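You operate a simulated robot arm through the tools that you are given. There is no shell and no other tool. Be economical: measure what you need, move in short steps, check, and stop when the job is done.

Carry out the task below with a simulated two-armed robot. There is one attempt and no reset: what you move stays moved.

JOB
Put the label that says "stage" from the top of the press bench on the top of the grey table and the label that says "desk" on the top of the short bench. Put two of the sachets from the top of the press bench on the small white panel there. Put the blue foam corner on the shelf of the press bench. Count the small cartons on the top of the panel bench, then put as many of the foot bolts from the top of the panel bench on top of the brown carton of foam. The order is free. Set down upright: blue foam corner.

It is judged by the outcome, as a careful person would: the job done as asked, and still so three seconds after it is handed in. It fails if anything else is knocked over, pushed out of place, dropped, spilled or broken.

ROBOT AND FRAMES
Two 6-joint arms with fingered hands on one trunk, on a base that drives. Base frame: it is fixed to the floor where the robot stands at the start and does not move with it; the origin is under the middle of the robot, x ahead of it, y to its left, z up; the surface under the hand at the start is at about z = 90. Units: cm, rad, N and s.
The left shoulder is at the start at [7, 19.1, 137.3], the right one opposite. With the tool pointing down near the work surface each hand reaches from about 50 to 96 cm from the robot's upright axis, wherever it stands, measured 20 degrees to its own side. Places, roughly: blue foam corner (7x7x9 cm) [70, -100, 90]; carton of foam [75, -125, 100]; foot bolt [75, -150, 100]; label [50, 0, 100]; sachet [50, 25, 100]; shelf of the press bench [70, 60, 20]; small carton [75, -175, 100]; small white panel [75, 0, 100]; top of the grey table [-40, -250, 80]; top of the short bench [150, 40, 90]. Payload 4.7 kg a hand.
Tool frame (each hand has its own): the origin (TCP) lies between the finger pads and is the grasp point; the fingertips stand 3.6 cm ahead of it; z points along the fingers, y is the line along which they close. Largest opening 12 cm; the body of the gripper starts 4.2 cm behind the TCP. The gripper is a hand of 5 fingers: y runs from the thumb to the fingers, the wrist lies at [-1.8, -11.3, -19.8] in the tool frame, and closing takes about 1.5 s.
Orientation is told as [roll, pitch, yaw] about the base's x, y, z axes, in that order, counted from this pose: with the fingers straight down and the wrist toward the robot, the tool's x, y and z point along [0, 1, 0], [1, 0, 0] and [0, 0, -1] of the base frame.

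CONTROLS
- The arms move only by the tool jog_arm. It takes "left_increments", "right_increments" or both (then of equal length, played together; a hand with none holds still); each is a list of rows, each a list of 2 entries, a list of its own where there are three numbers: the shift along the tool's x, y, z in cm, then the turn, a rotation vector about the tool's x, y, z in rad. In form: [[[dx, dy, dz], [wx, wy, wz]], ...]. A call has 1 to 12 rows; each row shifts and turns the commanded pose from where the row before left it, along the tool's axes as they then stand. "left_fingers" and "right_fingers" are, for a hand that has rows, the closure in counts, from 0 (fully open) to 255 (shut), set as the call begins (left out, the last holds). A row lasts 0.2 s, in which the tool goes at most 5 cm and 0.15 rad; a call with a longer step from one row to the next is refused whole, and so is a gripper value outside its range. Where a pose cannot be reached the arm comes as near as it can. A force on the tool above 40 N (or 10 N above the force at the start of the call, whichever is more), or a blocked arm, ends the call early, and 0.2 s more pass. Each finger travels about 4.5 cm/s and halts on what it meets, pressing with about 26 N; the grip force reading is that of the motor and also rises with nothing between the fingers. The clock runs only during rows and for 0.2 s after the last one: add rows that do not move to give the fingers time. The reply holds the time, the measured pose of the TCP, the force on the tool along the base axes, the opening and the grip force, in the units named above and with some noise, with the torque about the TCP (base axes, N m) and any sound that the robot's microphone picked up, and new pictures: "pictures" is both (left out), scene, wrist or none (wrist: the cameras of the hands that moved).
- Cameras (640 x 400 px; columns grow to the right, rows downward): "scene" is now at [11.42, -1.53, 156.71]; the picture's right is [-0.25, -0.97, 0.00], its down [-0.84, 0.22, -0.49] and it looks along [0.48, -0.12, -0.87] (base axes); focal length 214 px, centre (320, 200). "left" rides on the left gripper at [-7.3, -9.1, -14.3] in its tool frame; the picture's right is [-0.80, -0.28, 0.53], its down [0.53, -0.73, 0.42] and it looks along [0.27, 0.62, 0.74] (tool axes); focal length 234 px, centre (320, 200). "right" rides on the right gripper at [7.2, -9.1, -14.3] in its tool frame; the picture's right is [-0.80, 0.28, -0.52], its down [-0.53, -0.73, 0.42] and it looks along [-0.27, 0.62, 0.74] (tool axes); focal length 234 px, centre (320, 200).
- lift_body(by): slides the trunk up (or, below 0, down) by that many cm; the arms and the scene camera ride with it, the base frame stays. It gives what a move gives, with no picture.
- base_move(legs): drives the robot by 1 to 6 legs, each [ahead, left, turn to the left] in cm, cm and rad, along the robot's own axes; the way and the turn of a leg run together, so that a leg with both is an arc; at most 150 cm and 3.142 rad a leg. The arms and the cameras ride along, it lands a little off, and it stops where it bumps. It gives what a move gives, and a new picture of the scene camera.
- finger_targets(index, middle, ring, little, thumb_bend, thumb_turn, hand): sets how far each is bent, from 0 (flat) to 100 (curled in); at 30 the hand is open as for a grip, at 70 the pads meet at the TCP. One left out holds its place. A second passes; each finger stops where it meets its share of the squeeze, and holds until it gets a number again. A gripper value or a shape takes the hand back. It gives what a move gives, with no picture; readings hold the bend of each and the force on index, middle, ring, little, thumb and palm. thumb_turn goes from beside the hand (0) to across from the fingers (100), as for a grip.
- set_grasp(shape, hand): the hand has 5 fingers and takes this shape, open, in about a second: jaw (thumb against the fingers, like two jaws); tri (thumb and two fingers); tip (a fingertip pinch); poke (one finger out to press); point (the index stretched); flat (the hand flat); cup (the hand cupped); fist (a fist). The gripper value then closes the fingers along that shape, each until it touches; the sizes above hold for jaw. It gives what a move gives, with no picture.
- pan_tilt(pan, tilt): turns the head with the scene camera to pan (to the left, within 1.501 rad either way) and tilt (down, from -0.506 to 1.204), counted from straight ahead of the robot. It gives what a move gives, and a new picture of the scene camera.
- pixel_to_xyz(camera, pixels): for up to 12 pixels [column, row] of the newest picture of that camera ("zoom" is the newest enlarged one), the place [x, y, z] in the base frame of the surface seen there, good to about 0.2 cm. No time passes.
- enlarge(camera, box): a new picture of the part [left, top, right, bottom] of that camera's present view, enlarged. No time passes.
- job_done(): hands the job in; it is judged then, once.

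Go step by step. Measure first, check grasps and placings, and put right what went wrong. The budget is 138 turns and 260 pictures, counting those below and the enlarged ones. Unless the task says otherwise, let go and move clear before handing in.

The tools are called after "Call:" as a command line: name --argument value ..., lists and objects as JSON in quotes. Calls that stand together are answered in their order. jog_arm: Moves the arms, as the interface text tells. Its arguments: {"type":"object","properties":{"left_increments":{"type":"array","items":{"type":"array"}},"left_fingers":{"type":"number"},"right_increments":{"type":"array","items":{"type":"array"}},"right_fingers":{"type":"number"},"pictures":{"type":"string","enum":["both","scene","wrist","none"]}},"required":[]} The other tools are called the same way: lift_body (by) slides the trunk up or down; set_grasp (shape, hand) gives the hand a shape; finger_targets (index, middle, ring, little, thumb_bend, thumb_turn, hand) moves the fingers one by one; base_move (legs) drives the base; pan_tilt (pan, tilt) turns the head that bears the scene camera; pixel_to_xyz (camera, pixels) gives the place of the surface under pixels of a picture; enlarge (camera, box) takes an enlarged picture of a part of a camera's view; job_done () hands the job in.

At the start:

```text
time: 0.0
left_ee_pos: [60.54, 36.49, 122.06]
left_tcp_rot: [0.001, 0.0, 0.0]
left_contact_force: [0.1, 0.7, -0.4]
left_ft_torque: [0.01, -0.02, -0.02]
left_opening: 11.95
left_grip_force: 0.0
left_shape: jaw
left_bend: [30.0, 30.0, 30.0, 30.0, 30.0, 98.0]
left_finger forces: [0.0, 0.0, 0.0, 0.0, 0.0, 0.1]
right_ee_pos: [69.68, -19.37, 99.95]
right_tcp_rot: [-0.001, 0.001, -0.003]
right_contact_force: [0.6, 0.7, -0.2]
right_ft_torque: [0.01, 0.03, -0.03]
right_opening: 11.95
right_grip_force: 0.1
right_shape: jaw
right_bend: [30.0, 30.0, 30.0, 30.0, 30.0, 98.0]
right_finger forces: [0.1, 0.0, 0.0, 0.0, 0.0, 0.0]
trunk travel left (down, up): [-85.0, 9.0]
robot x, y, heading: [-0.15, 0.09, -0.0]
head pan, tilt: [-0.25, 1.056]
```

scene: 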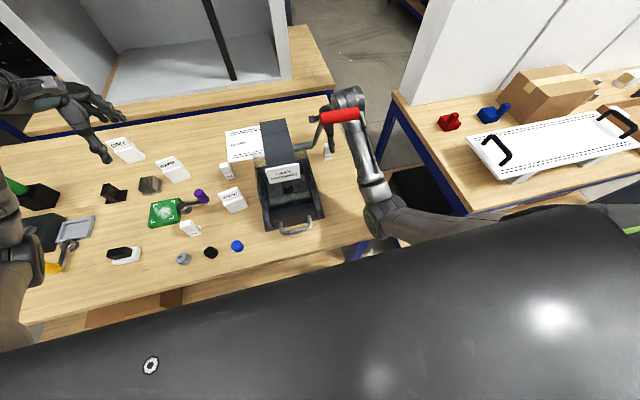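
right: 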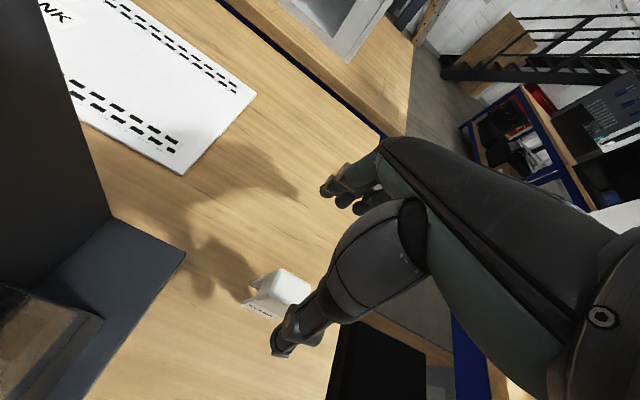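
left: 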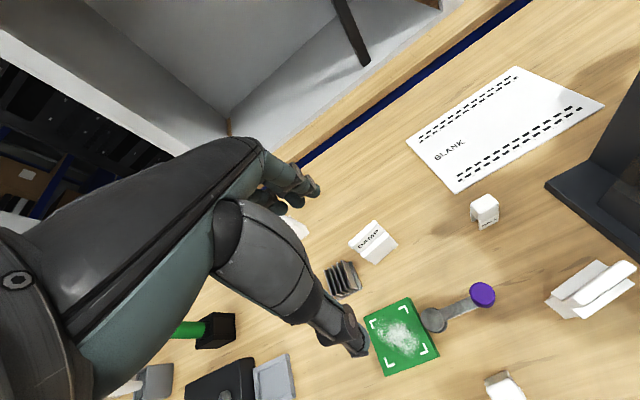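

The press bench carries several white label blocks and other small items; I need to read them. I'll enlarge parts of the scene view.

Call:
enlarge --camera "scene" --box '[0, 120, 180, 300]'

Call:
enlarge --camera "scene" --box '[140, 110, 340, 270]'

Call:
enlarge --camera "left" --box '[320, 150, 640, 400]'

```text
2.22 times, centred on (90, 210) of scene
```

zoom: 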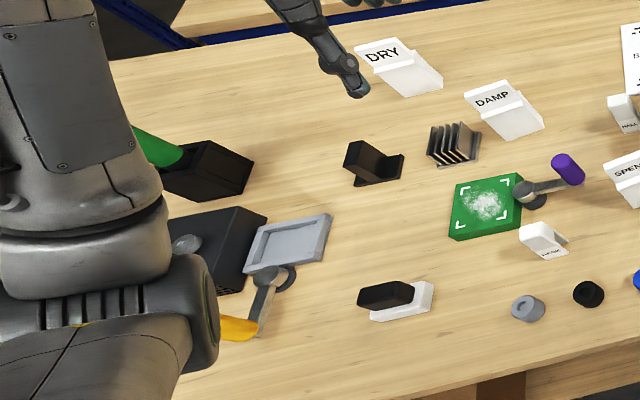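

```text
2.50 times, centred on (240, 190) of scene
```

zoom: 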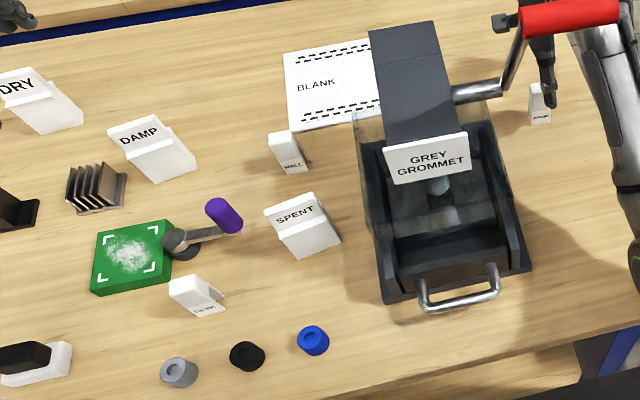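

```text
1.60 times, centred on (480, 275) of left
```

zoom: 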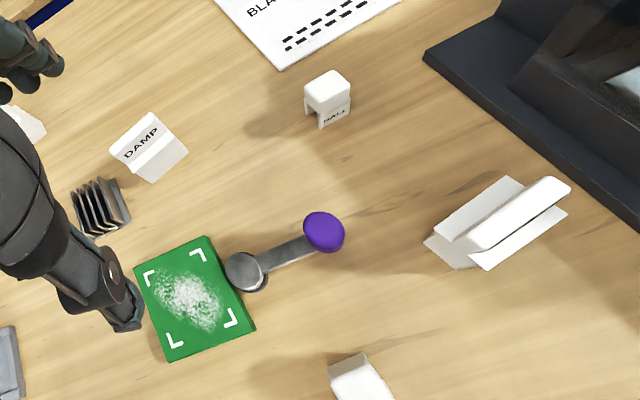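

Labels "HALL", something like "DESK", and one by the right hand are visible; the sachets are not yet clear. I'll enlarge tighter.

Call:
enlarge --camera "scene" --box '[165, 210, 245, 270]'

Call:
enlarge --camera "scene" --box '[95, 165, 175, 215]'

Call:
enlarge --camera "right" --box '[220, 250, 340, 340]'

Call:
pan_tilt --pan 0.5 --tilt 0.9

```text
6.67 times, centred on (205, 240) of scene
```

zoom: 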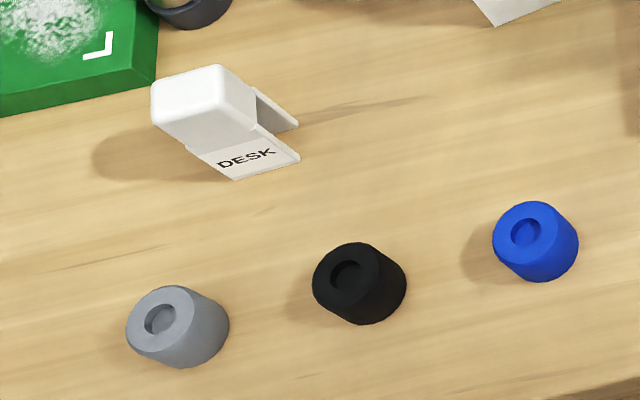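

```text
8.00 times, centred on (135, 190) of scene
```

zoom: 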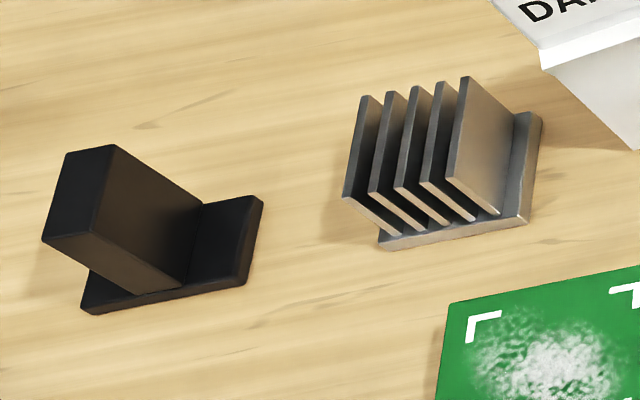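

```text
4.44 times, centred on (280, 295) of right
```

zoom: 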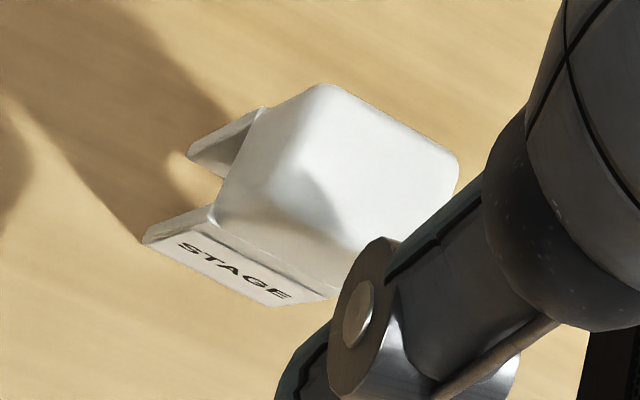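

```text
time: 1.1
left_ee_pos: [60.45, 36.67, 121.98]
left_tcp_rot: [0.0, 0.0, 0.001]
left_contact_force: [-0.3, -0.4, -0.2]
left_ft_torque: [0.0, 0.01, 0.01]
left_opening: 11.95
left_grip_force: 0.1
left_shape: jaw
left_bend: [30.0, 30.0, 30.0, 30.0, 30.0, 98.0]
left_finger forces: [0.0, 0.0, 0.0, 0.1, 0.0, 0.1]
right_ee_pos: [69.83, -19.33, 100.02]
right_tcp_rot: [0.0, 0.001, -0.002]
right_contact_force: [-0.3, -0.1, 0.3]
right_ft_torque: [-0.02, 0.01, -0.02]
right_opening: 11.98
right_grip_force: 0.1
right_shape: jaw
right_bend: [30.0, 30.0, 30.0, 30.0, 30.0, 98.0]
right_finger forces: [0.0, 0.0, 0.1, 0.1, 0.0, 0.0]
trunk travel left (down, up): [-85.0, 9.0]
robot x, y, heading: [0.25, 0.06, -0.0]
head pan, tilt: [0.499, 0.901]
```

scene: 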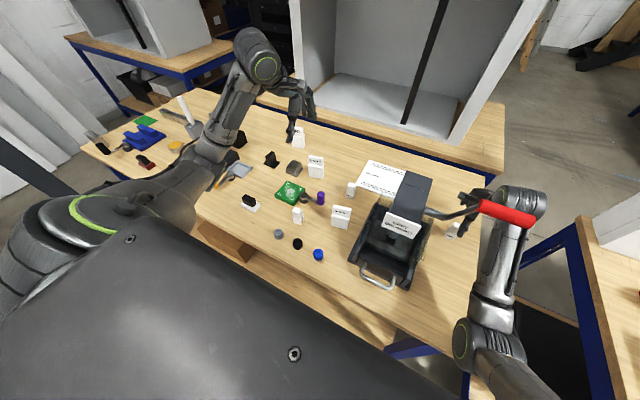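

Labels HALL, DESK and STAGE are confirmed. Now I'll look at the DRY/DAMP/SPENT items and the far left of the bench for sachets.

Call:
enlarge --camera "scene" --box '[285, 115, 365, 235]'

Call:
enlarge --camera "scene" --box '[80, 90, 210, 180]'

Call:
enlarge --camera "left" --box '[250, 180, 430, 300]'

Call:
pixel_to_xyz --camera "scene" --pixels '[[298, 137], [316, 167], [341, 216], [350, 188], [297, 215], [375, 175], [289, 192], [250, 203], [294, 168], [270, 158]]'

```text
3.33 times, centred on (325, 175) of scene
```

zoom: 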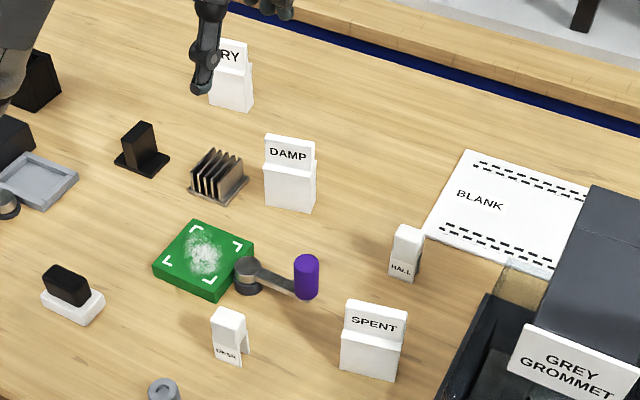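

```text
4.44 times, centred on (145, 135) of scene
```

zoom: 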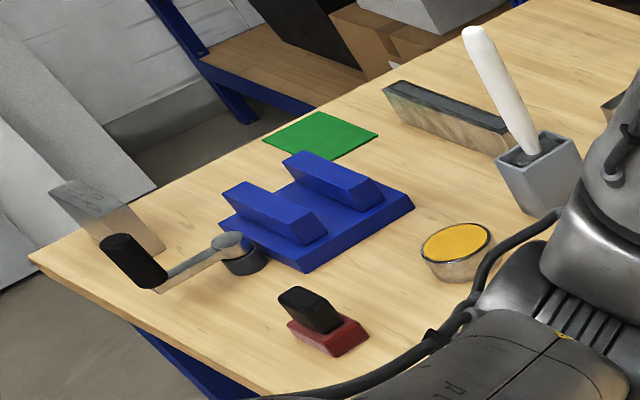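

```text
3.33 times, centred on (340, 240) of left
```

zoom: 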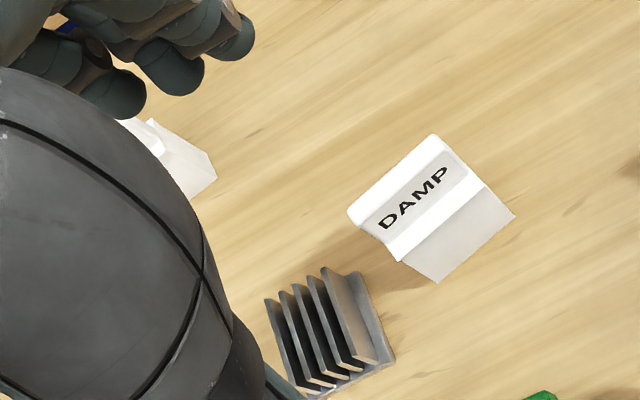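

```text
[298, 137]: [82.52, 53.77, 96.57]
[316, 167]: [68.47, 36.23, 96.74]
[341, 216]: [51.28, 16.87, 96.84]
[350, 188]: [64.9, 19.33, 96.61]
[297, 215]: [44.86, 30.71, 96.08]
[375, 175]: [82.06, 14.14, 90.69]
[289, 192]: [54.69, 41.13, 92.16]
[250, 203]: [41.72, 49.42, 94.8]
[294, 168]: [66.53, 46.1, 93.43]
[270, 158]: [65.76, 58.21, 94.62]
```

The three white packets DRY, DAMP, SPENT must be the sachets (standing packets with a crimped top); the panel is the flat white "BLANK". I'll measure packet shapes and the panel and the surroundings.

Call:
enlarge --camera "scene" --box '[300, 145, 420, 235]'

Call:
pixel_to_xyz --camera "scene" --pixels '[[333, 207], [351, 210], [330, 228], [347, 229], [310, 158], [323, 161], [308, 177], [321, 179], [371, 161], [358, 183], [402, 171], [385, 193]]'

Call:
pixel_to_xyz --camera "scene" --pixels '[[400, 140], [470, 165], [293, 209], [300, 210], [299, 222], [448, 232], [455, 228], [240, 210], [330, 280], [300, 100], [415, 95]]'

```text
4.44 times, centred on (360, 190) of scene
```

zoom: 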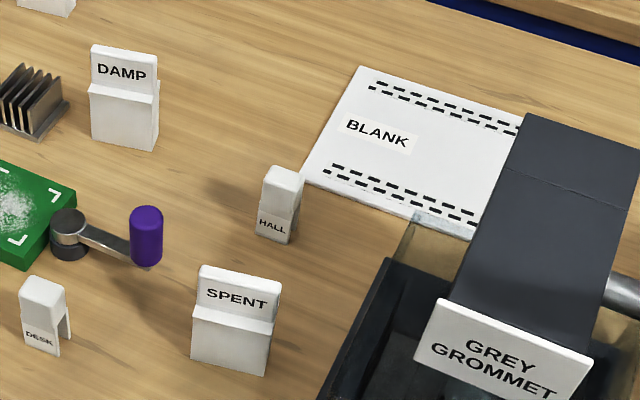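

```text
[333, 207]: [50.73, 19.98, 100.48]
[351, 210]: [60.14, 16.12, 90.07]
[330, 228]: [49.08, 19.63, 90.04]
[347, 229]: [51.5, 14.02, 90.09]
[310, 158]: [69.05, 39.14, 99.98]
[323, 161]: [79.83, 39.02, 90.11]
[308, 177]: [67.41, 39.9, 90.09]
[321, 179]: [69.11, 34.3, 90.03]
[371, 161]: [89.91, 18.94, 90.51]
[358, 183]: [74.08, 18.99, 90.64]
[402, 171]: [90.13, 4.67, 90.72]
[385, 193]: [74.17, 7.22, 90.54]
```

```text
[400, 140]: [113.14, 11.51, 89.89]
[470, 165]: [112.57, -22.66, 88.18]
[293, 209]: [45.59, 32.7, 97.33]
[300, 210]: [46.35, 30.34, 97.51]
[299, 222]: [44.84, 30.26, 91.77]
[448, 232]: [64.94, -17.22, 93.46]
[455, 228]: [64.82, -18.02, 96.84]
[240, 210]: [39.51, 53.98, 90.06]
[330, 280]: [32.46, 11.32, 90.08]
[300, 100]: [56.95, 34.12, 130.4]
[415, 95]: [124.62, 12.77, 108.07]
```

SPENT (crimp centre about [51.5,17.2], top 100.5, yaw ~0.4) and DAMP stand on z=90; the panel spans x 74–90, left edge y 19. I'll bring the left hand over SPENT.

Call:
jog_arm --left_increments '[[[-3.88, -1.8, 0], [0, 0, 0]], [[-3.88, -1.8, 0], [0, 0, 0]], [[-3.88, -1.8, 0], [0, 0, 0]], [[-3.88, -1.8, 0], [0, 0, 0]], [[-3.88, -1.8, 0], [0, 0, 0]], [[0, 0, 3], [0, 0, -0.133]], [[0, 0, 3], [0, 0, -0.133]], [[0, 0, 3], [0, 0, -0.133]], [[0, 0, 0], [0, 0, 0]]]'

```text
time: 3.1
left_ee_pos: [55.8, 35.85, 106.1]
left_tcp_rot: [0.001, 0.0, 0.4]
left_contact_force: [0.7, 0.3, -0.1]
left_ft_torque: [-0.01, 0.02, -0.03]
left_opening: 11.97
left_grip_force: 0.0
left_shape: jaw
left_bend: [30.0, 30.0, 30.0, 30.0, 30.0, 98.0]
left_finger forces: [0.0, 0.0, 0.0, 0.0, 0.0, 0.1]
left hand out of reach, approached as far as the arm can: row 1, 2, 3, 4, 5, 6, 7
right_ee_pos: [69.78, -19.28, 100.03]
right_tcp_rot: [-0.001, -0.001, -0.002]
right_contact_force: [0.4, -0.1, -0.6]
right_ft_torque: [0.0, 0.03, 0.0]
right_opening: 11.94
right_grip_force: 0.0
right_shape: jaw
right_bend: [30.0, 30.0, 30.0, 30.0, 30.0, 98.0]
right_finger forces: [0.2, 0.0, 0.1, 0.0, 0.1, 0.1]
trunk travel left (down, up): [-85.0, 9.0]
robot x, y, heading: [-0.12, -0.47, -0.004]
head pan, tilt: [0.499, 0.901]
```

scene: 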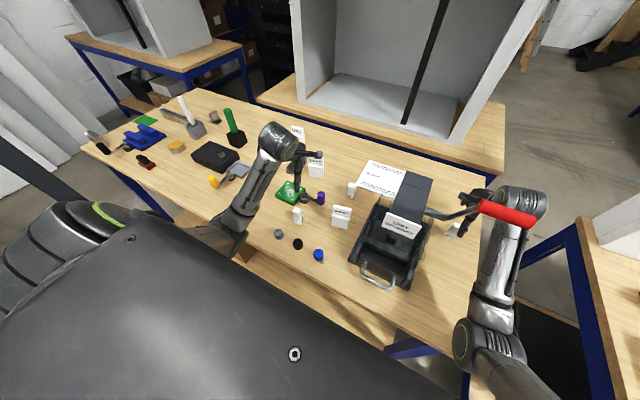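
left: 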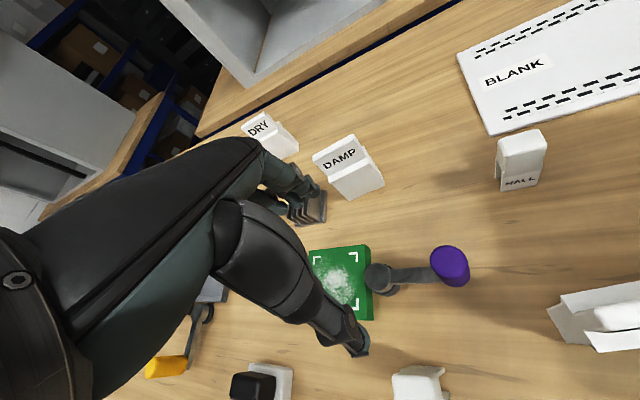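

The left hand stopped at its inner reach limit at [55.8,35.9,106]; I'd rather use a better stance. First check the red press handle vs. the right arm and the STAGE label.

Call:
enlarge --camera "scene" --box '[410, 160, 570, 260]'

Call:
pixel_to_xyz --camera "scene" --pixels '[[490, 207], [520, 217], [450, 216], [425, 210], [520, 195], [500, 250], [452, 235], [449, 228], [456, 231], [416, 182], [390, 222]]'

Call:
enlarge --camera "right" --box '[180, 200, 420, 360]'

Call:
pixel_to_xyz --camera "right" --pixels '[[272, 273], [290, 276], [308, 287], [246, 303], [270, 316], [253, 285], [180, 170], [255, 95]]'

```text
4.00 times, centred on (490, 210) of scene
```

zoom: 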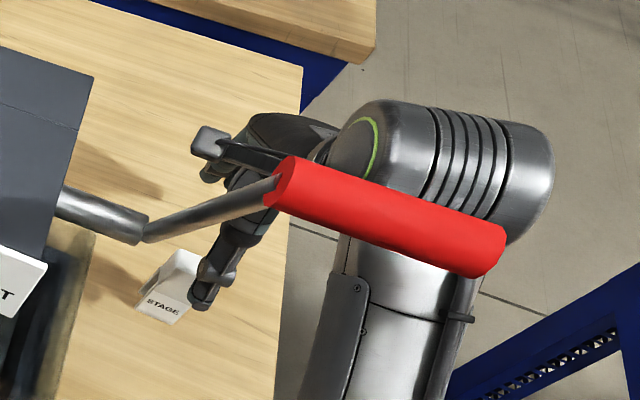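

```text
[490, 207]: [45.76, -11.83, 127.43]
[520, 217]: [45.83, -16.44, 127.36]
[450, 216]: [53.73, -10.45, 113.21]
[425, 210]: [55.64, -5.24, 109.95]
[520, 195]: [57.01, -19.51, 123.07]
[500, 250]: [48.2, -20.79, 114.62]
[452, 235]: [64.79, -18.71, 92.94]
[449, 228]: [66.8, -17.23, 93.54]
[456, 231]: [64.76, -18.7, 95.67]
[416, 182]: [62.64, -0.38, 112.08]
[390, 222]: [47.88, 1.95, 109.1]
```

```text
2.50 times, centred on (300, 280) of right
```

zoom: 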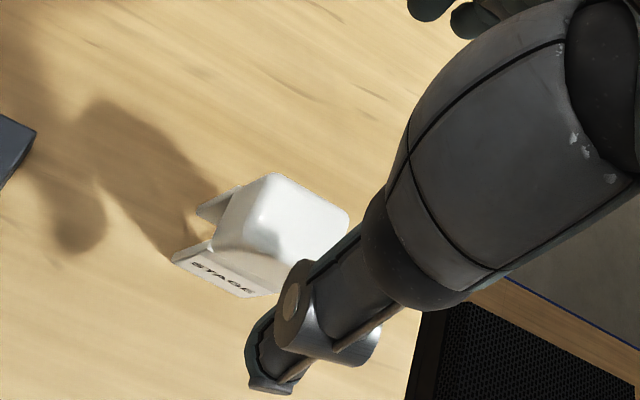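

```text
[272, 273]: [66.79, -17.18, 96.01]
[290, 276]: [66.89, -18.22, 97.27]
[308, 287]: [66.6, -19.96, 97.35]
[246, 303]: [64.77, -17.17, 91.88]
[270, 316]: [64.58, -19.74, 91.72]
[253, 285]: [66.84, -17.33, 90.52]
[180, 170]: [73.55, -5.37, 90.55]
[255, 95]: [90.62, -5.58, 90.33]
```

STAGE is at about [66.2,-18.5], top 97.4; the red handle (z 127) sits above the forearm, so I'll take the label with the right hand here, then leave sideways. Line up and lower.

Call:
jog_arm --right_increments '[[[0.4, -1.8, 0], [0, 0, 0]], [[0.4, -1.7, 0], [0, 0, 0]], [[0, 0, 0], [0, 0, 0]], [[0, 0, 2], [0, 0, 0]], [[0, 0, 2], [0, 0, 0]], [[0, 0, 0.5], [0, 0, 0]], [[0, 0, 0], [0, 0, 0]]]' --pictures "both"

```text
time: 4.3
left_ee_pos: [55.77, 35.8, 106.19]
left_tcp_rot: [0.0, -0.003, 0.4]
left_contact_force: [0.3, -0.3, -0.3]
left_ft_torque: [0.0, -0.03, 0.0]
left_opening: 11.97
left_grip_force: 0.0
left_shape: jaw
left_bend: [30.0, 30.0, 30.0, 30.0, 30.0, 98.0]
left_finger forces: [0.0, 0.0, 0.1, 0.0, 0.0, 0.1]
right_ee_pos: [66.43, -18.4, 96.46]
right_tcp_rot: [0.005, -0.007, -0.003]
right_contact_force: [-0.5, -1.0, -0.5]
right_ft_torque: [-0.01, -0.02, 0.0]
right_opening: 11.98
right_grip_force: 0.1
right_shape: jaw
right_bend: [30.0, 30.0, 30.0, 30.0, 30.0, 98.0]
right_finger forces: [0.0, 0.0, 0.1, 0.0, 0.1, 0.1]
trunk travel left (down, up): [-85.0, 9.0]
robot x, y, heading: [0.06, 0.08, 0.001]
head pan, tilt: [0.499, 0.901]
stopped in row 6 (right hand): the force on the tool passed its limit at 47 N (the readings are from after the stop); the commanded pose is now the measured one
```

scene: 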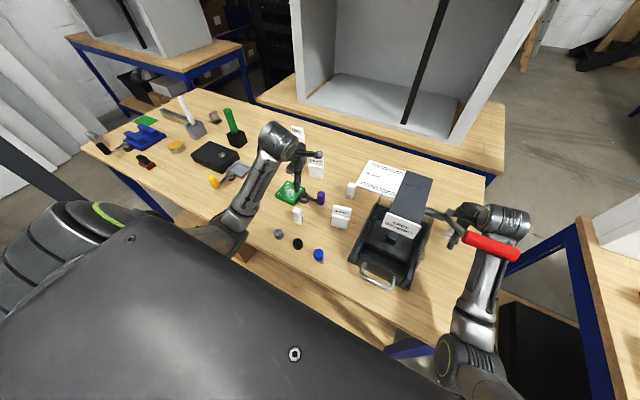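
right: 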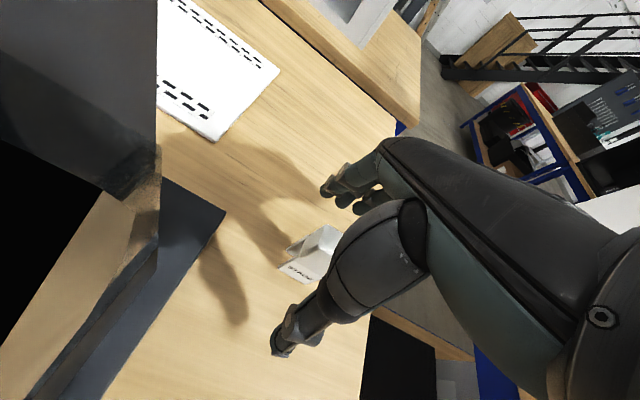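

The force limit tripped and the red handle moved in the picture (now around 490,247). I'll look closer before moving.

Call:
enlarge --camera "scene" --box '[380, 170, 560, 290]'

Call:
pixel_to_xyz --camera "scene" --pixels '[[475, 241], [505, 250], [450, 220], [460, 235], [500, 220], [485, 260], [466, 212], [435, 211]]'

```text
3.33 times, centred on (470, 230) of scene
```

zoom: 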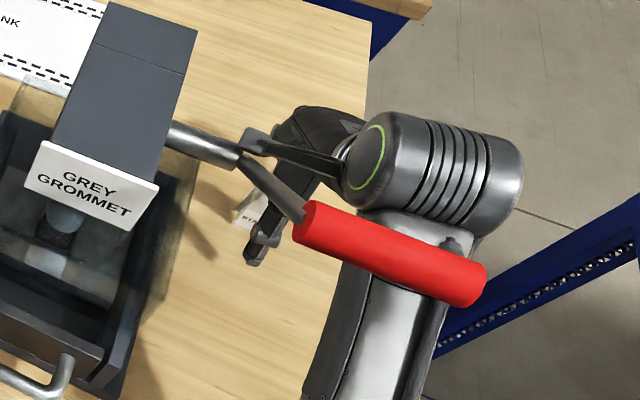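

```text
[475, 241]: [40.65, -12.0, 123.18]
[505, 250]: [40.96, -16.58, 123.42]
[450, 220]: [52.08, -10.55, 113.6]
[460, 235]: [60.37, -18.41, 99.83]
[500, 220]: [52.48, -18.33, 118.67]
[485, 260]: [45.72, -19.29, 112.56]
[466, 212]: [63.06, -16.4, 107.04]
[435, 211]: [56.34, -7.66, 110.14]
```

The lever was rotated about 20° by my wrist (handle from x≈45.8,z≈127 to x≈40.7,z≈123). I'll retrace exactly and see whether it springs back.

Call:
jog_arm --right_increments '[[[0, 0, -1.8], [0, 0, 0]], [[0, 0, -1.8], [0, 0, 0]], [[-0.3, 1.6, 0], [0, 0, 0]], [[-0.3, 1.6, 0], [0, 0, 0]], [[0, 0, 0], [0, 0, 0]]]' --pictures "scene"

Call:
enlarge --camera "scene" --box '[380, 170, 560, 290]'

```text
time: 5.5
left_ee_pos: [55.88, 35.78, 106.3]
left_tcp_rot: [0.001, -0.001, 0.399]
left_contact_force: [0.3, 0.3, -0.5]
left_ft_torque: [0.01, 0.0, 0.0]
left_opening: 11.99
left_grip_force: 0.0
left_shape: jaw
left_bend: [30.0, 30.0, 30.0, 30.0, 30.0, 98.0]
left_finger forces: [0.1, 0.0, 0.0, 0.0, 0.0, 0.0]
right_ee_pos: [69.54, -19.21, 99.98]
right_tcp_rot: [0.004, -0.005, -0.001]
right_contact_force: [-0.1, 0.2, -0.5]
right_ft_torque: [0.01, 0.01, 0.03]
right_opening: 11.99
right_grip_force: 0.0
right_shape: jaw
right_bend: [30.0, 30.0, 30.0, 30.0, 30.0, 98.0]
right_finger forces: [0.1, 0.0, 0.0, 0.0, 0.0, 0.0]
trunk travel left (down, up): [-85.0, 9.0]
robot x, y, heading: [-0.35, -0.15, 0.003]
head pan, tilt: [0.499, 0.901]
```

scene: 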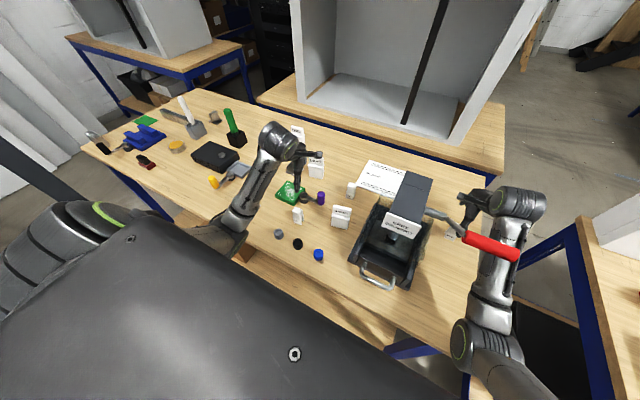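

```text
3.33 times, centred on (470, 230) of scene
```

zoom: 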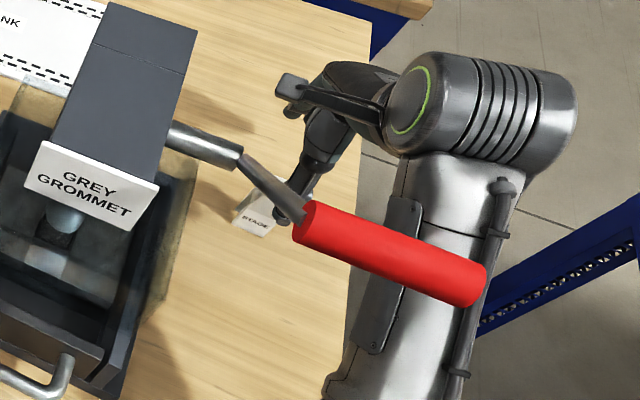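

The lever holds where it was pushed, so I'll have to push it back with the hand from the robot's side. First clear the right arm sideways, then back the base.

Call:
jog_arm --right_increments '[[[-4, 0, 0], [0, 0, 0]], [[-4, 0, 0], [0, 0, 0]], [[-4, 0, 0], [0, 0, 0]], [[-4, 0, 0], [0, 0, 0]], [[0, 0, 0], [0, 0, 0]]]' --left_increments '[[[0, 0, -3], [0, 0, 0]], [[0, 0, -3], [0, 0, 0]], [[0, 0, 0], [0, 0, 0]], [[0, 0, 0], [0, 0, 0]], [[0, 0, 0], [0, 0, 0]]]' --pictures "scene"

```text
time: 6.7
left_ee_pos: [57.29, 38.35, 109.19]
left_tcp_rot: [-0.003, -0.002, 0.396]
left_contact_force: [0.0, 0.2, 0.0]
left_ft_torque: [-0.03, -0.01, -0.01]
left_opening: 11.98
left_grip_force: 0.0
left_shape: jaw
left_bend: [30.0, 30.0, 30.0, 30.0, 30.0, 98.0]
left_finger forces: [0.0, 0.0, 0.0, 0.1, 0.1, 0.0]
left hand out of reach, approached as far as the arm can: row 1, 2
right_ee_pos: [69.43, -35.06, 100.04]
right_tcp_rot: [0.003, -0.005, -0.003]
right_contact_force: [0.0, 0.7, 1.2]
right_ft_torque: [-0.03, 0.01, 0.01]
right_opening: 11.98
right_grip_force: 0.1
right_shape: jaw
right_bend: [30.0, 30.0, 30.0, 30.0, 30.0, 98.0]
right_finger forces: [0.1, 0.0, 0.0, 0.0, 0.1, 0.0]
trunk travel left (down, up): [-85.0, 9.0]
robot x, y, heading: [0.12, 0.08, -0.002]
head pan, tilt: [0.499, 0.901]
```

scene: 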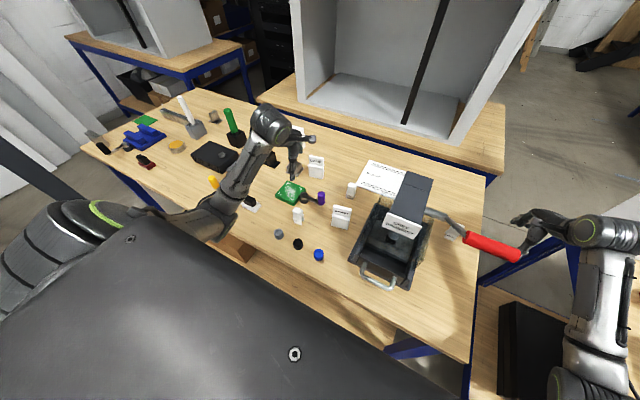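

Right hand is clear of the handle. Back the base 40 cm.

Call:
base_move --legs '[[-40, 0, 0]]'

Call:
pan_tilt --pan -0.3 --tilt 0.6

```text
time: 8.0
left_ee_pos: [48.19, 38.57, 109.2]
left_tcp_rot: [-0.001, -0.001, 0.405]
left_contact_force: [0.3, -0.2, -0.5]
left_ft_torque: [-0.05, 0.02, 0.0]
left_opening: 12.0
left_grip_force: 0.1
left_shape: jaw
left_bend: [30.0, 30.0, 30.0, 30.0, 30.0, 98.0]
left_finger forces: [0.0, 0.1, 0.0, 0.0, 0.0, 0.0]
right_ee_pos: [61.61, -34.29, 100.94]
right_tcp_rot: [0.007, -0.02, 0.011]
right_contact_force: [-0.3, 0.2, 0.1]
right_ft_torque: [-0.01, -0.01, 0.04]
right_opening: 11.99
right_grip_force: 0.0
right_shape: jaw
right_bend: [30.0, 30.0, 30.0, 30.0, 30.0, 98.0]
right_finger forces: [0.0, 0.0, 0.0, 0.0, 0.1, 0.1]
trunk travel left (down, up): [-85.0, 9.0]
robot x, y, heading: [-8.77, 0.11, 0.009]
head pan, tilt: [0.499, 0.901]
stopped in leg 1: the robot was blocked; the commanded pose is now the measured one
```

scene: 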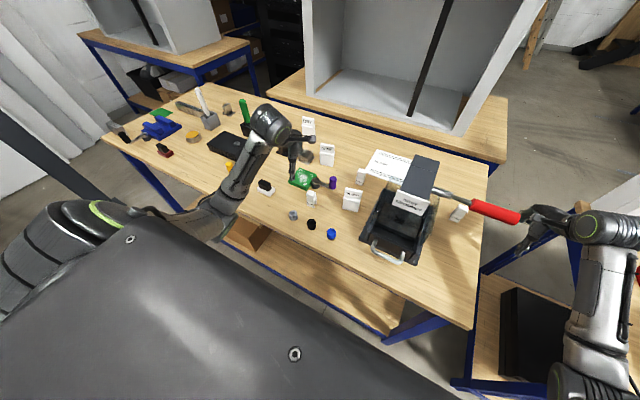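

```text
time: 9.1
left_ee_pos: [48.38, 38.61, 108.96]
left_tcp_rot: [-0.001, -0.001, 0.402]
left_contact_force: [0.6, 0.0, -0.6]
left_ft_torque: [0.0, -0.01, -0.02]
left_opening: 11.97
left_grip_force: 0.1
left_shape: jaw
left_bend: [30.0, 30.0, 30.0, 30.0, 30.0, 98.0]
left_finger forces: [0.0, 0.1, 0.1, 0.0, 0.0, 0.0]
right_ee_pos: [61.62, -34.49, 100.73]
right_tcp_rot: [0.005, -0.02, 0.009]
right_contact_force: [-0.6, 0.0, 0.2]
right_ft_torque: [0.04, 0.0, -0.01]
right_opening: 12.01
right_grip_force: 0.1
right_shape: jaw
right_bend: [30.0, 30.0, 30.0, 30.0, 30.0, 98.0]
right_finger forces: [0.0, 0.0, 0.0, 0.0, 0.1, 0.1]
trunk travel left (down, up): [-85.0, 9.0]
robot x, y, heading: [-9.22, 0.04, 0.006]
head pan, tilt: [-0.3, 0.6]
```

scene: 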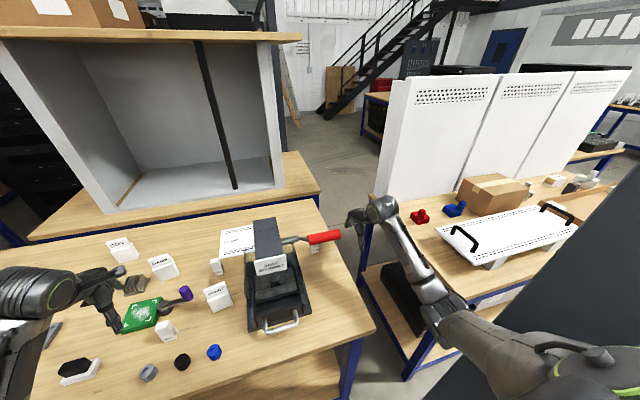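

The base stopped after 9 cm, and the right hand sits right at the handle end (325,237). Measure the handle and what's touching.

Call:
enlarge --camera "scene" --box '[240, 180, 440, 310]'

Call:
pixel_to_xyz --camera "scene" --pixels '[[315, 238], [330, 236], [338, 235], [298, 241], [285, 242], [355, 216], [385, 210], [365, 265], [410, 270], [420, 300]]'

Call:
enlarge --camera "right" --box '[0, 0, 640, 400]'

```text
3.08 times, centred on (340, 245) of scene
```

zoom: 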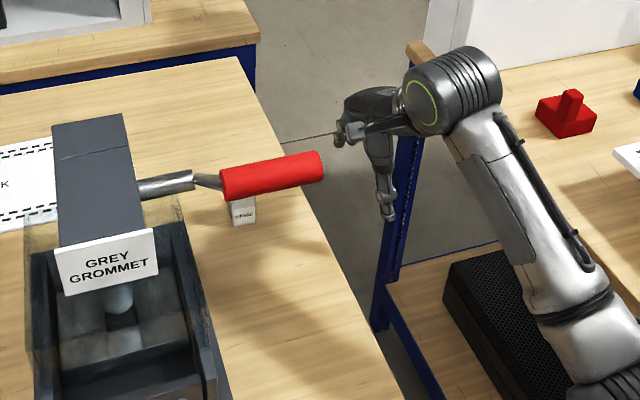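

```text
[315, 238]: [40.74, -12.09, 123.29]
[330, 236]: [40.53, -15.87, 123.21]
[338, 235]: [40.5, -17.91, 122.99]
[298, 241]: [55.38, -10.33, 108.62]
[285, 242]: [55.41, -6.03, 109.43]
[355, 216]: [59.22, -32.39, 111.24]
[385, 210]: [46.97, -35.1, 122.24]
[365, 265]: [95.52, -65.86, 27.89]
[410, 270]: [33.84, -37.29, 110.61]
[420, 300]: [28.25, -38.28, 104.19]
```

```text
1.00 times, centred on (320, 200) of right (not enlarged: the box is as wide or as high as the picture)
```

zoom: 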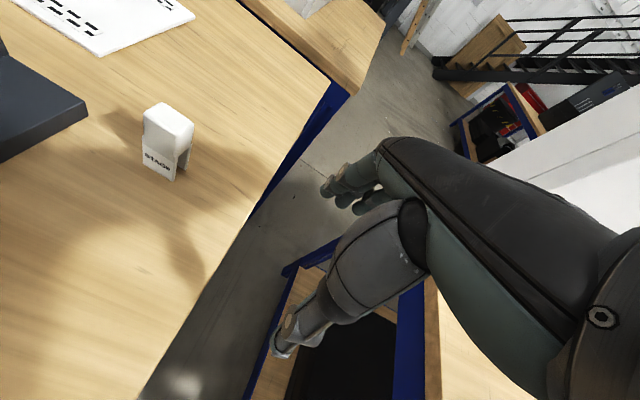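

Handle unmoved; something else blocks behind. I'll look to the right and left rear.

Call:
pan_tilt --pan -1.5 --tilt 0.7

Call:
pan_tilt --pan 1.5 --tilt 0.7

```text
time: 10.5
left_ee_pos: [48.43, 38.55, 108.92]
left_tcp_rot: [-0.001, 0.001, 0.401]
left_contact_force: [1.3, -0.9, 1.0]
left_ft_torque: [0.0, 0.01, 0.02]
left_opening: 11.97
left_grip_force: 0.1
left_shape: jaw
left_bend: [30.0, 30.0, 30.0, 30.0, 30.0, 98.0]
left_finger forces: [0.1, 0.0, 0.1, 0.1, 0.1, 0.0]
right_ee_pos: [61.61, -34.49, 100.67]
right_tcp_rot: [0.004, -0.02, 0.009]
right_contact_force: [-0.1, 0.1, 0.2]
right_ft_torque: [0.0, 0.01, -0.02]
right_opening: 11.97
right_grip_force: 0.1
right_shape: jaw
right_bend: [30.0, 30.0, 30.0, 30.0, 30.0, 98.0]
right_finger forces: [0.0, 0.0, 0.1, 0.0, 0.1, 0.0]
trunk travel left (down, up): [-85.0, 9.0]
robot x, y, heading: [-9.45, 0.2, 0.005]
head pan, tilt: [-1.499, 0.7]
```

scene: 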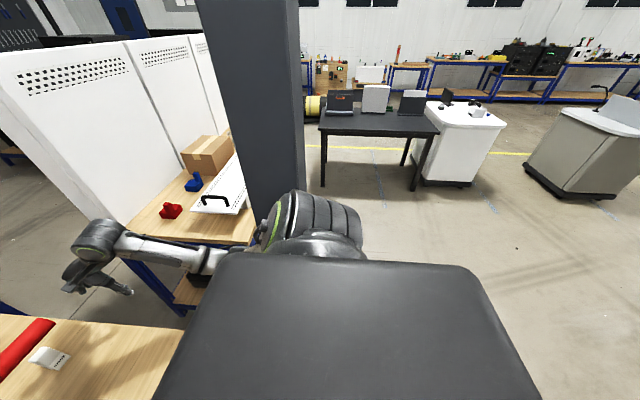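

```text
time: 13.1
left_ee_pos: [48.36, 38.66, 109.01]
left_tcp_rot: [-0.001, -0.001, 0.401]
left_contact_force: [0.2, 0.2, 0.0]
left_ft_torque: [0.0, 0.02, -0.04]
left_opening: 11.99
left_grip_force: 0.0
left_shape: jaw
left_bend: [30.0, 30.0, 30.0, 30.0, 30.0, 98.0]
left_finger forces: [0.1, 0.0, 0.0, 0.1, 0.0, 0.0]
right_ee_pos: [61.7, -34.46, 100.61]
right_tcp_rot: [0.004, -0.021, 0.01]
right_contact_force: [0.1, 0.0, -0.4]
right_ft_torque: [-0.02, -0.01, -0.01]
right_opening: 12.0
right_grip_force: 0.1
right_shape: jaw
right_bend: [30.0, 30.0, 30.0, 30.0, 30.0, 98.0]
right_finger forces: [0.0, 0.1, 0.1, 0.1, 0.0, 0.0]
trunk travel left (down, up): [-85.0, 9.0]
robot x, y, heading: [-9.1, -0.35, 0.009]
head pan, tilt: [1.499, 0.7]
```

scene: 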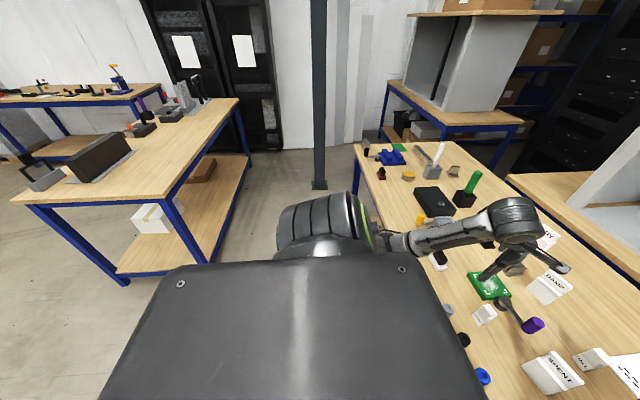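

A dark column stands close on the right, next to the right elbow; that's what blocked me. I'll measure it.

Call:
pan_tilt --pan -1.2 --tilt 0.7

Call:
pixel_to_xyz --camera "scene" --pixels '[[330, 40], [400, 40], [345, 150], [410, 150], [330, 225], [400, 230], [450, 240], [385, 240], [300, 215], [270, 240]]'

```text
time: 15.5
left_ee_pos: [48.39, 38.73, 109.1]
left_tcp_rot: [-0.001, -0.001, 0.402]
left_contact_force: [-0.2, -0.3, -0.5]
left_ft_torque: [-0.01, -0.04, 0.03]
left_opening: 11.97
left_grip_force: 0.1
left_shape: jaw
left_bend: [30.0, 30.0, 30.0, 30.0, 30.0, 98.0]
left_finger forces: [0.0, 0.1, 0.1, 0.0, 0.0, 0.1]
right_ee_pos: [61.71, -34.5, 100.73]
right_tcp_rot: [0.004, -0.017, 0.007]
right_contact_force: [0.7, -0.2, -0.2]
right_ft_torque: [0.0, -0.01, 0.06]
right_opening: 11.99
right_grip_force: 0.1
right_shape: jaw
right_bend: [30.0, 30.0, 30.0, 30.0, 30.0, 98.0]
right_finger forces: [0.1, 0.0, 0.1, 0.1, 0.0, 0.0]
trunk travel left (down, up): [-85.0, 9.0]
robot x, y, heading: [-8.46, 0.17, 0.002]
head pan, tilt: [-1.201, 0.7]
```

scene: 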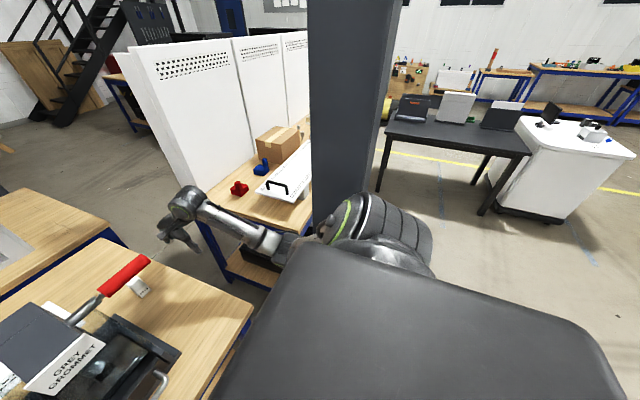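

```text
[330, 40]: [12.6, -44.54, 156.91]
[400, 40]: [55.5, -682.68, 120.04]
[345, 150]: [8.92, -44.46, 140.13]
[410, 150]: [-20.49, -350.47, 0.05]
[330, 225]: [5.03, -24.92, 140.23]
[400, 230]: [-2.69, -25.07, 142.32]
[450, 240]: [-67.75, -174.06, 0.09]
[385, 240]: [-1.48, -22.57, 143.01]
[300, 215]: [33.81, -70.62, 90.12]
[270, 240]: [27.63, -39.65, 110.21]
```

Column: near face y≈-44.5, x about 2–15. I'll raise the right hand a little, ease forward, shift left 8 cm, then back.

Call:
jog_arm --right_increments '[[[0, 0, -2.5], [0, 0, 0]], [[0, 0, -2.5], [0, 0, 0]], [[0, 0, 0], [0, 0, 0]]]' --pictures "none"

Call:
base_move --legs '[[3, 0, 0], [0, 8, 0], [-35, 0, 0]]'

```text
time: 16.3
left_ee_pos: [48.01, 38.49, 109.26]
left_tcp_rot: [-0.002, -0.004, 0.401]
left_contact_force: [-0.3, 0.0, 0.8]
left_ft_torque: [0.0, -0.01, 0.0]
left_opening: 11.94
left_grip_force: 0.1
left_shape: jaw
left_bend: [30.0, 30.0, 30.0, 30.0, 30.0, 98.0]
left_finger forces: [0.0, 0.0, 0.0, 0.0, 0.0, 0.0]
right_ee_pos: [61.1, -34.48, 105.93]
right_tcp_rot: [0.004, -0.023, 0.008]
right_contact_force: [-0.3, -0.1, 0.6]
right_ft_torque: [-0.01, 0.02, -0.04]
right_opening: 12.0
right_grip_force: 0.0
right_shape: jaw
right_bend: [30.0, 30.0, 30.0, 30.0, 30.0, 98.0]
right_finger forces: [0.0, 0.0, 0.0, 0.0, 0.1, 0.0]
trunk travel left (down, up): [-85.0, 9.0]
robot x, y, heading: [-9.2, -0.11, 0.008]
head pan, tilt: [-1.201, 0.7]
```

```text
time: 18.7
left_ee_pos: [40.26, 47.16, 109.15]
left_tcp_rot: [-0.001, -0.001, 0.407]
left_contact_force: [0.9, 0.4, -0.6]
left_ft_torque: [-0.02, 0.02, -0.01]
left_opening: 11.94
left_grip_force: 0.1
left_shape: jaw
left_bend: [30.0, 30.0, 30.0, 30.0, 30.0, 98.0]
left_finger forces: [0.1, 0.0, 0.1, 0.0, 0.0, 0.1]
right_ee_pos: [53.9, -26.0, 105.47]
right_tcp_rot: [0.003, -0.016, 0.006]
right_contact_force: [0.2, 0.0, 1.2]
right_ft_torque: [-0.03, -0.01, 0.02]
right_opening: 11.99
right_grip_force: 0.1
right_shape: jaw
right_bend: [30.0, 30.0, 30.0, 30.0, 30.0, 98.0]
right_finger forces: [0.0, 0.1, 0.1, 0.0, 0.1, 0.0]
trunk travel left (down, up): [-85.0, 9.0]
robot x, y, heading: [-16.89, 8.2, 0.011]
head pan, tilt: [-1.201, 0.7]
stopped in leg 3: the force on the tool passed its limit at 96 N (the readings are from after the stop); the commanded pose is now the measured one
```

scene: 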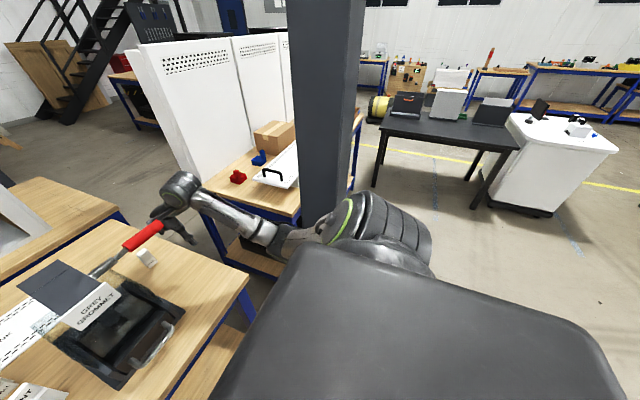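

96 N on the right tool — the hand met the red handle near (140,235). Check before anything else.

Call:
enlarge --camera "scene" --box '[60, 160, 260, 290]'

Call:
pixel_to_xyz --camera "scene" --pixels '[[130, 243], [145, 233], [158, 224], [100, 268], [92, 276], [165, 212], [190, 240], [147, 258], [180, 190], [215, 215]]'

Call:
enlarge --camera "right" --box '[0, 0, 640, 400]'

```text
3.08 times, centred on (160, 225) of scene
```

zoom: 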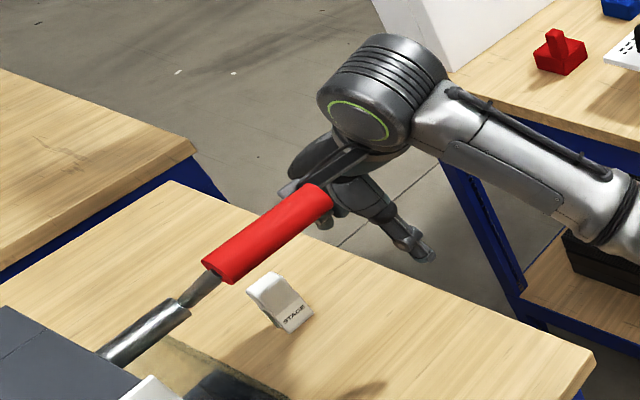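

```text
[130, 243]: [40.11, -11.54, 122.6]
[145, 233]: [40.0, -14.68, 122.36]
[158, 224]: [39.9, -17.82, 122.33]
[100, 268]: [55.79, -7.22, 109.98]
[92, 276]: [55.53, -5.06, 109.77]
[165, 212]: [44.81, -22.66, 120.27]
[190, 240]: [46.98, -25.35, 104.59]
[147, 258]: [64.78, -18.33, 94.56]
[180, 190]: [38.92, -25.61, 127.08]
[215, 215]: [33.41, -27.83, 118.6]
```

```text
1.00 times, centred on (320, 200) of right (not enlarged: the box is as wide or as high as the picture)
```

zoom: 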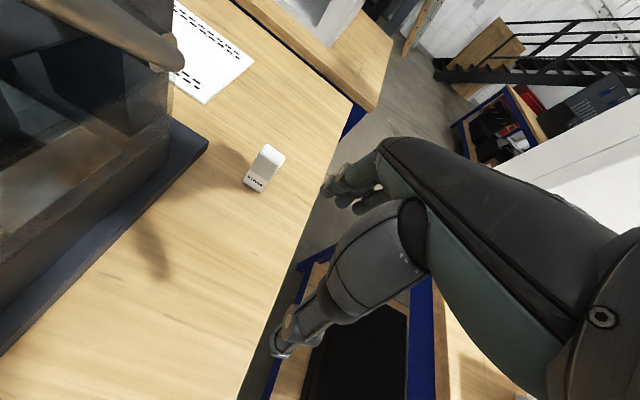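

STAGE and the press stand; the handle end was only nudged 0.7 cm. I'll check elbow-to-column clearance.

Call:
pixel_to_xyz --camera "scene" --pixels '[[268, 228], [290, 240], [310, 230], [295, 150], [345, 150], [358, 150], [320, 200], [350, 205], [300, 40]]'

Call:
enlarge --camera "scene" --box '[220, 140, 440, 280]'

```text
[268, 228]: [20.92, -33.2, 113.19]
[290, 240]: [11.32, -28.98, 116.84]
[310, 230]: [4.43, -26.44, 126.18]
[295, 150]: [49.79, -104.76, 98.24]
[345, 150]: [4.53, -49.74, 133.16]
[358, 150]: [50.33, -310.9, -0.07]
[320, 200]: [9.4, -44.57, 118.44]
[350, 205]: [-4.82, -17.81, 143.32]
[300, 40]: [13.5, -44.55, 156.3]
```

```text
2.86 times, centred on (330, 210) of scene
```

zoom: 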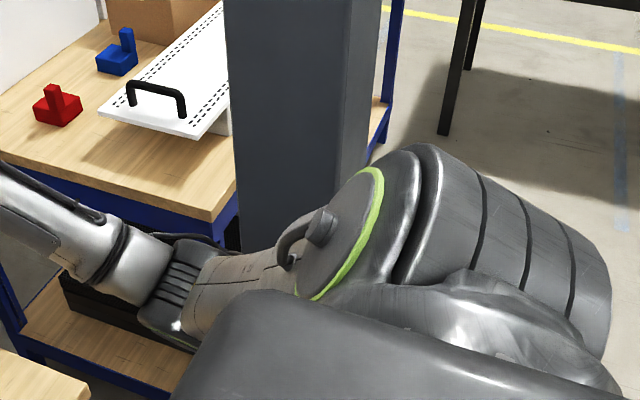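

Elbow right side is just about at the column's face; stretching the arm forward should tuck it in. Ease forward 3 cm, move hand 5 right and 15 ahead.

Call:
base_move --legs '[[3, 0, 0]]'

Call:
jog_arm --right_increments '[[[-2.5, 0, 0], [0, 0, 0]], [[-2.5, 0, 0], [0, 0, 0]], [[0, 4, 0], [0, 0, 0]], [[0, 4, 0], [0, 0, 0]], [[0, 4, 0], [0, 0, 0]], [[0, 4, 0], [0, 0, 0]], [[0, 0, 0], [0, 0, 0]]]' --pictures "scene"

Call:
pixel_to_xyz --camera "scene" --pixels '[[130, 243], [145, 233], [158, 224], [250, 220], [265, 228], [280, 235], [215, 215]]'

```text
time: 19.6
left_ee_pos: [42.41, 47.2, 109.56]
left_tcp_rot: [-0.006, -0.01, 0.408]
left_contact_force: [-0.4, 0.1, 0.5]
left_ft_torque: [0.02, -0.08, 0.0]
left_opening: 12.0
left_grip_force: 0.1
left_shape: jaw
left_bend: [30.0, 30.0, 30.0, 30.0, 30.0, 98.0]
left_finger forces: [0.0, 0.0, 0.0, 0.1, 0.1, 0.0]
right_ee_pos: [56.26, -26.02, 105.96]
right_tcp_rot: [0.004, -0.02, 0.004]
right_contact_force: [-0.4, 0.1, 0.3]
right_ft_torque: [-0.01, -0.07, -0.01]
right_opening: 11.99
right_grip_force: 0.0
right_shape: jaw
right_bend: [30.0, 30.0, 30.0, 30.0, 30.0, 98.0]
right_finger forces: [0.0, 0.0, 0.0, 0.1, 0.0, 0.0]
trunk travel left (down, up): [-85.0, 9.0]
robot x, y, heading: [-13.89, 8.53, 0.014]
head pan, tilt: [-1.201, 0.7]
```

scene: 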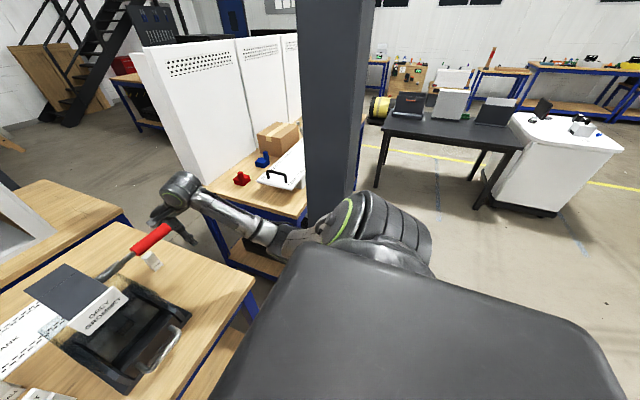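

```text
time: 21.1
left_ee_pos: [42.78, 46.98, 109.25]
left_tcp_rot: [-0.005, -0.002, 0.406]
left_contact_force: [-0.4, -0.2, -0.1]
left_ft_torque: [0.03, -0.03, 0.04]
left_opening: 11.97
left_grip_force: 0.0
left_shape: jaw
left_bend: [30.0, 30.0, 30.0, 30.0, 30.0, 98.0]
left_finger forces: [0.0, 0.0, 0.0, 0.0, 0.0, 0.0]
right_ee_pos: [72.63, -31.02, 105.82]
right_tcp_rot: [0.004, -0.018, 0.005]
right_contact_force: [1.1, 0.5, -0.7]
right_ft_torque: [0.01, 0.01, -0.01]
right_opening: 12.0
right_grip_force: 0.1
right_shape: jaw
right_bend: [30.0, 30.0, 30.0, 30.0, 30.0, 98.0]
right_finger forces: [0.1, 0.0, 0.0, 0.1, 0.1, 0.0]
trunk travel left (down, up): [-85.0, 9.0]
robot x, y, heading: [-13.9, 8.01, 0.01]
head pan, tilt: [-1.201, 0.7]
```

scene: 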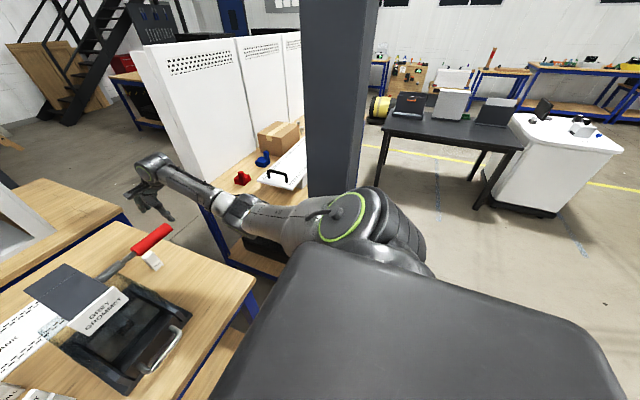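

```text
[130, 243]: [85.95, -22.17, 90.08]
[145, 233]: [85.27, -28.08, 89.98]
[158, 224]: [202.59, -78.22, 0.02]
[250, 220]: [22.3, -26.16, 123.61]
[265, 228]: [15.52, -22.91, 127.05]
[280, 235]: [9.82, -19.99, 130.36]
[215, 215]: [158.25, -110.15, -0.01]
```

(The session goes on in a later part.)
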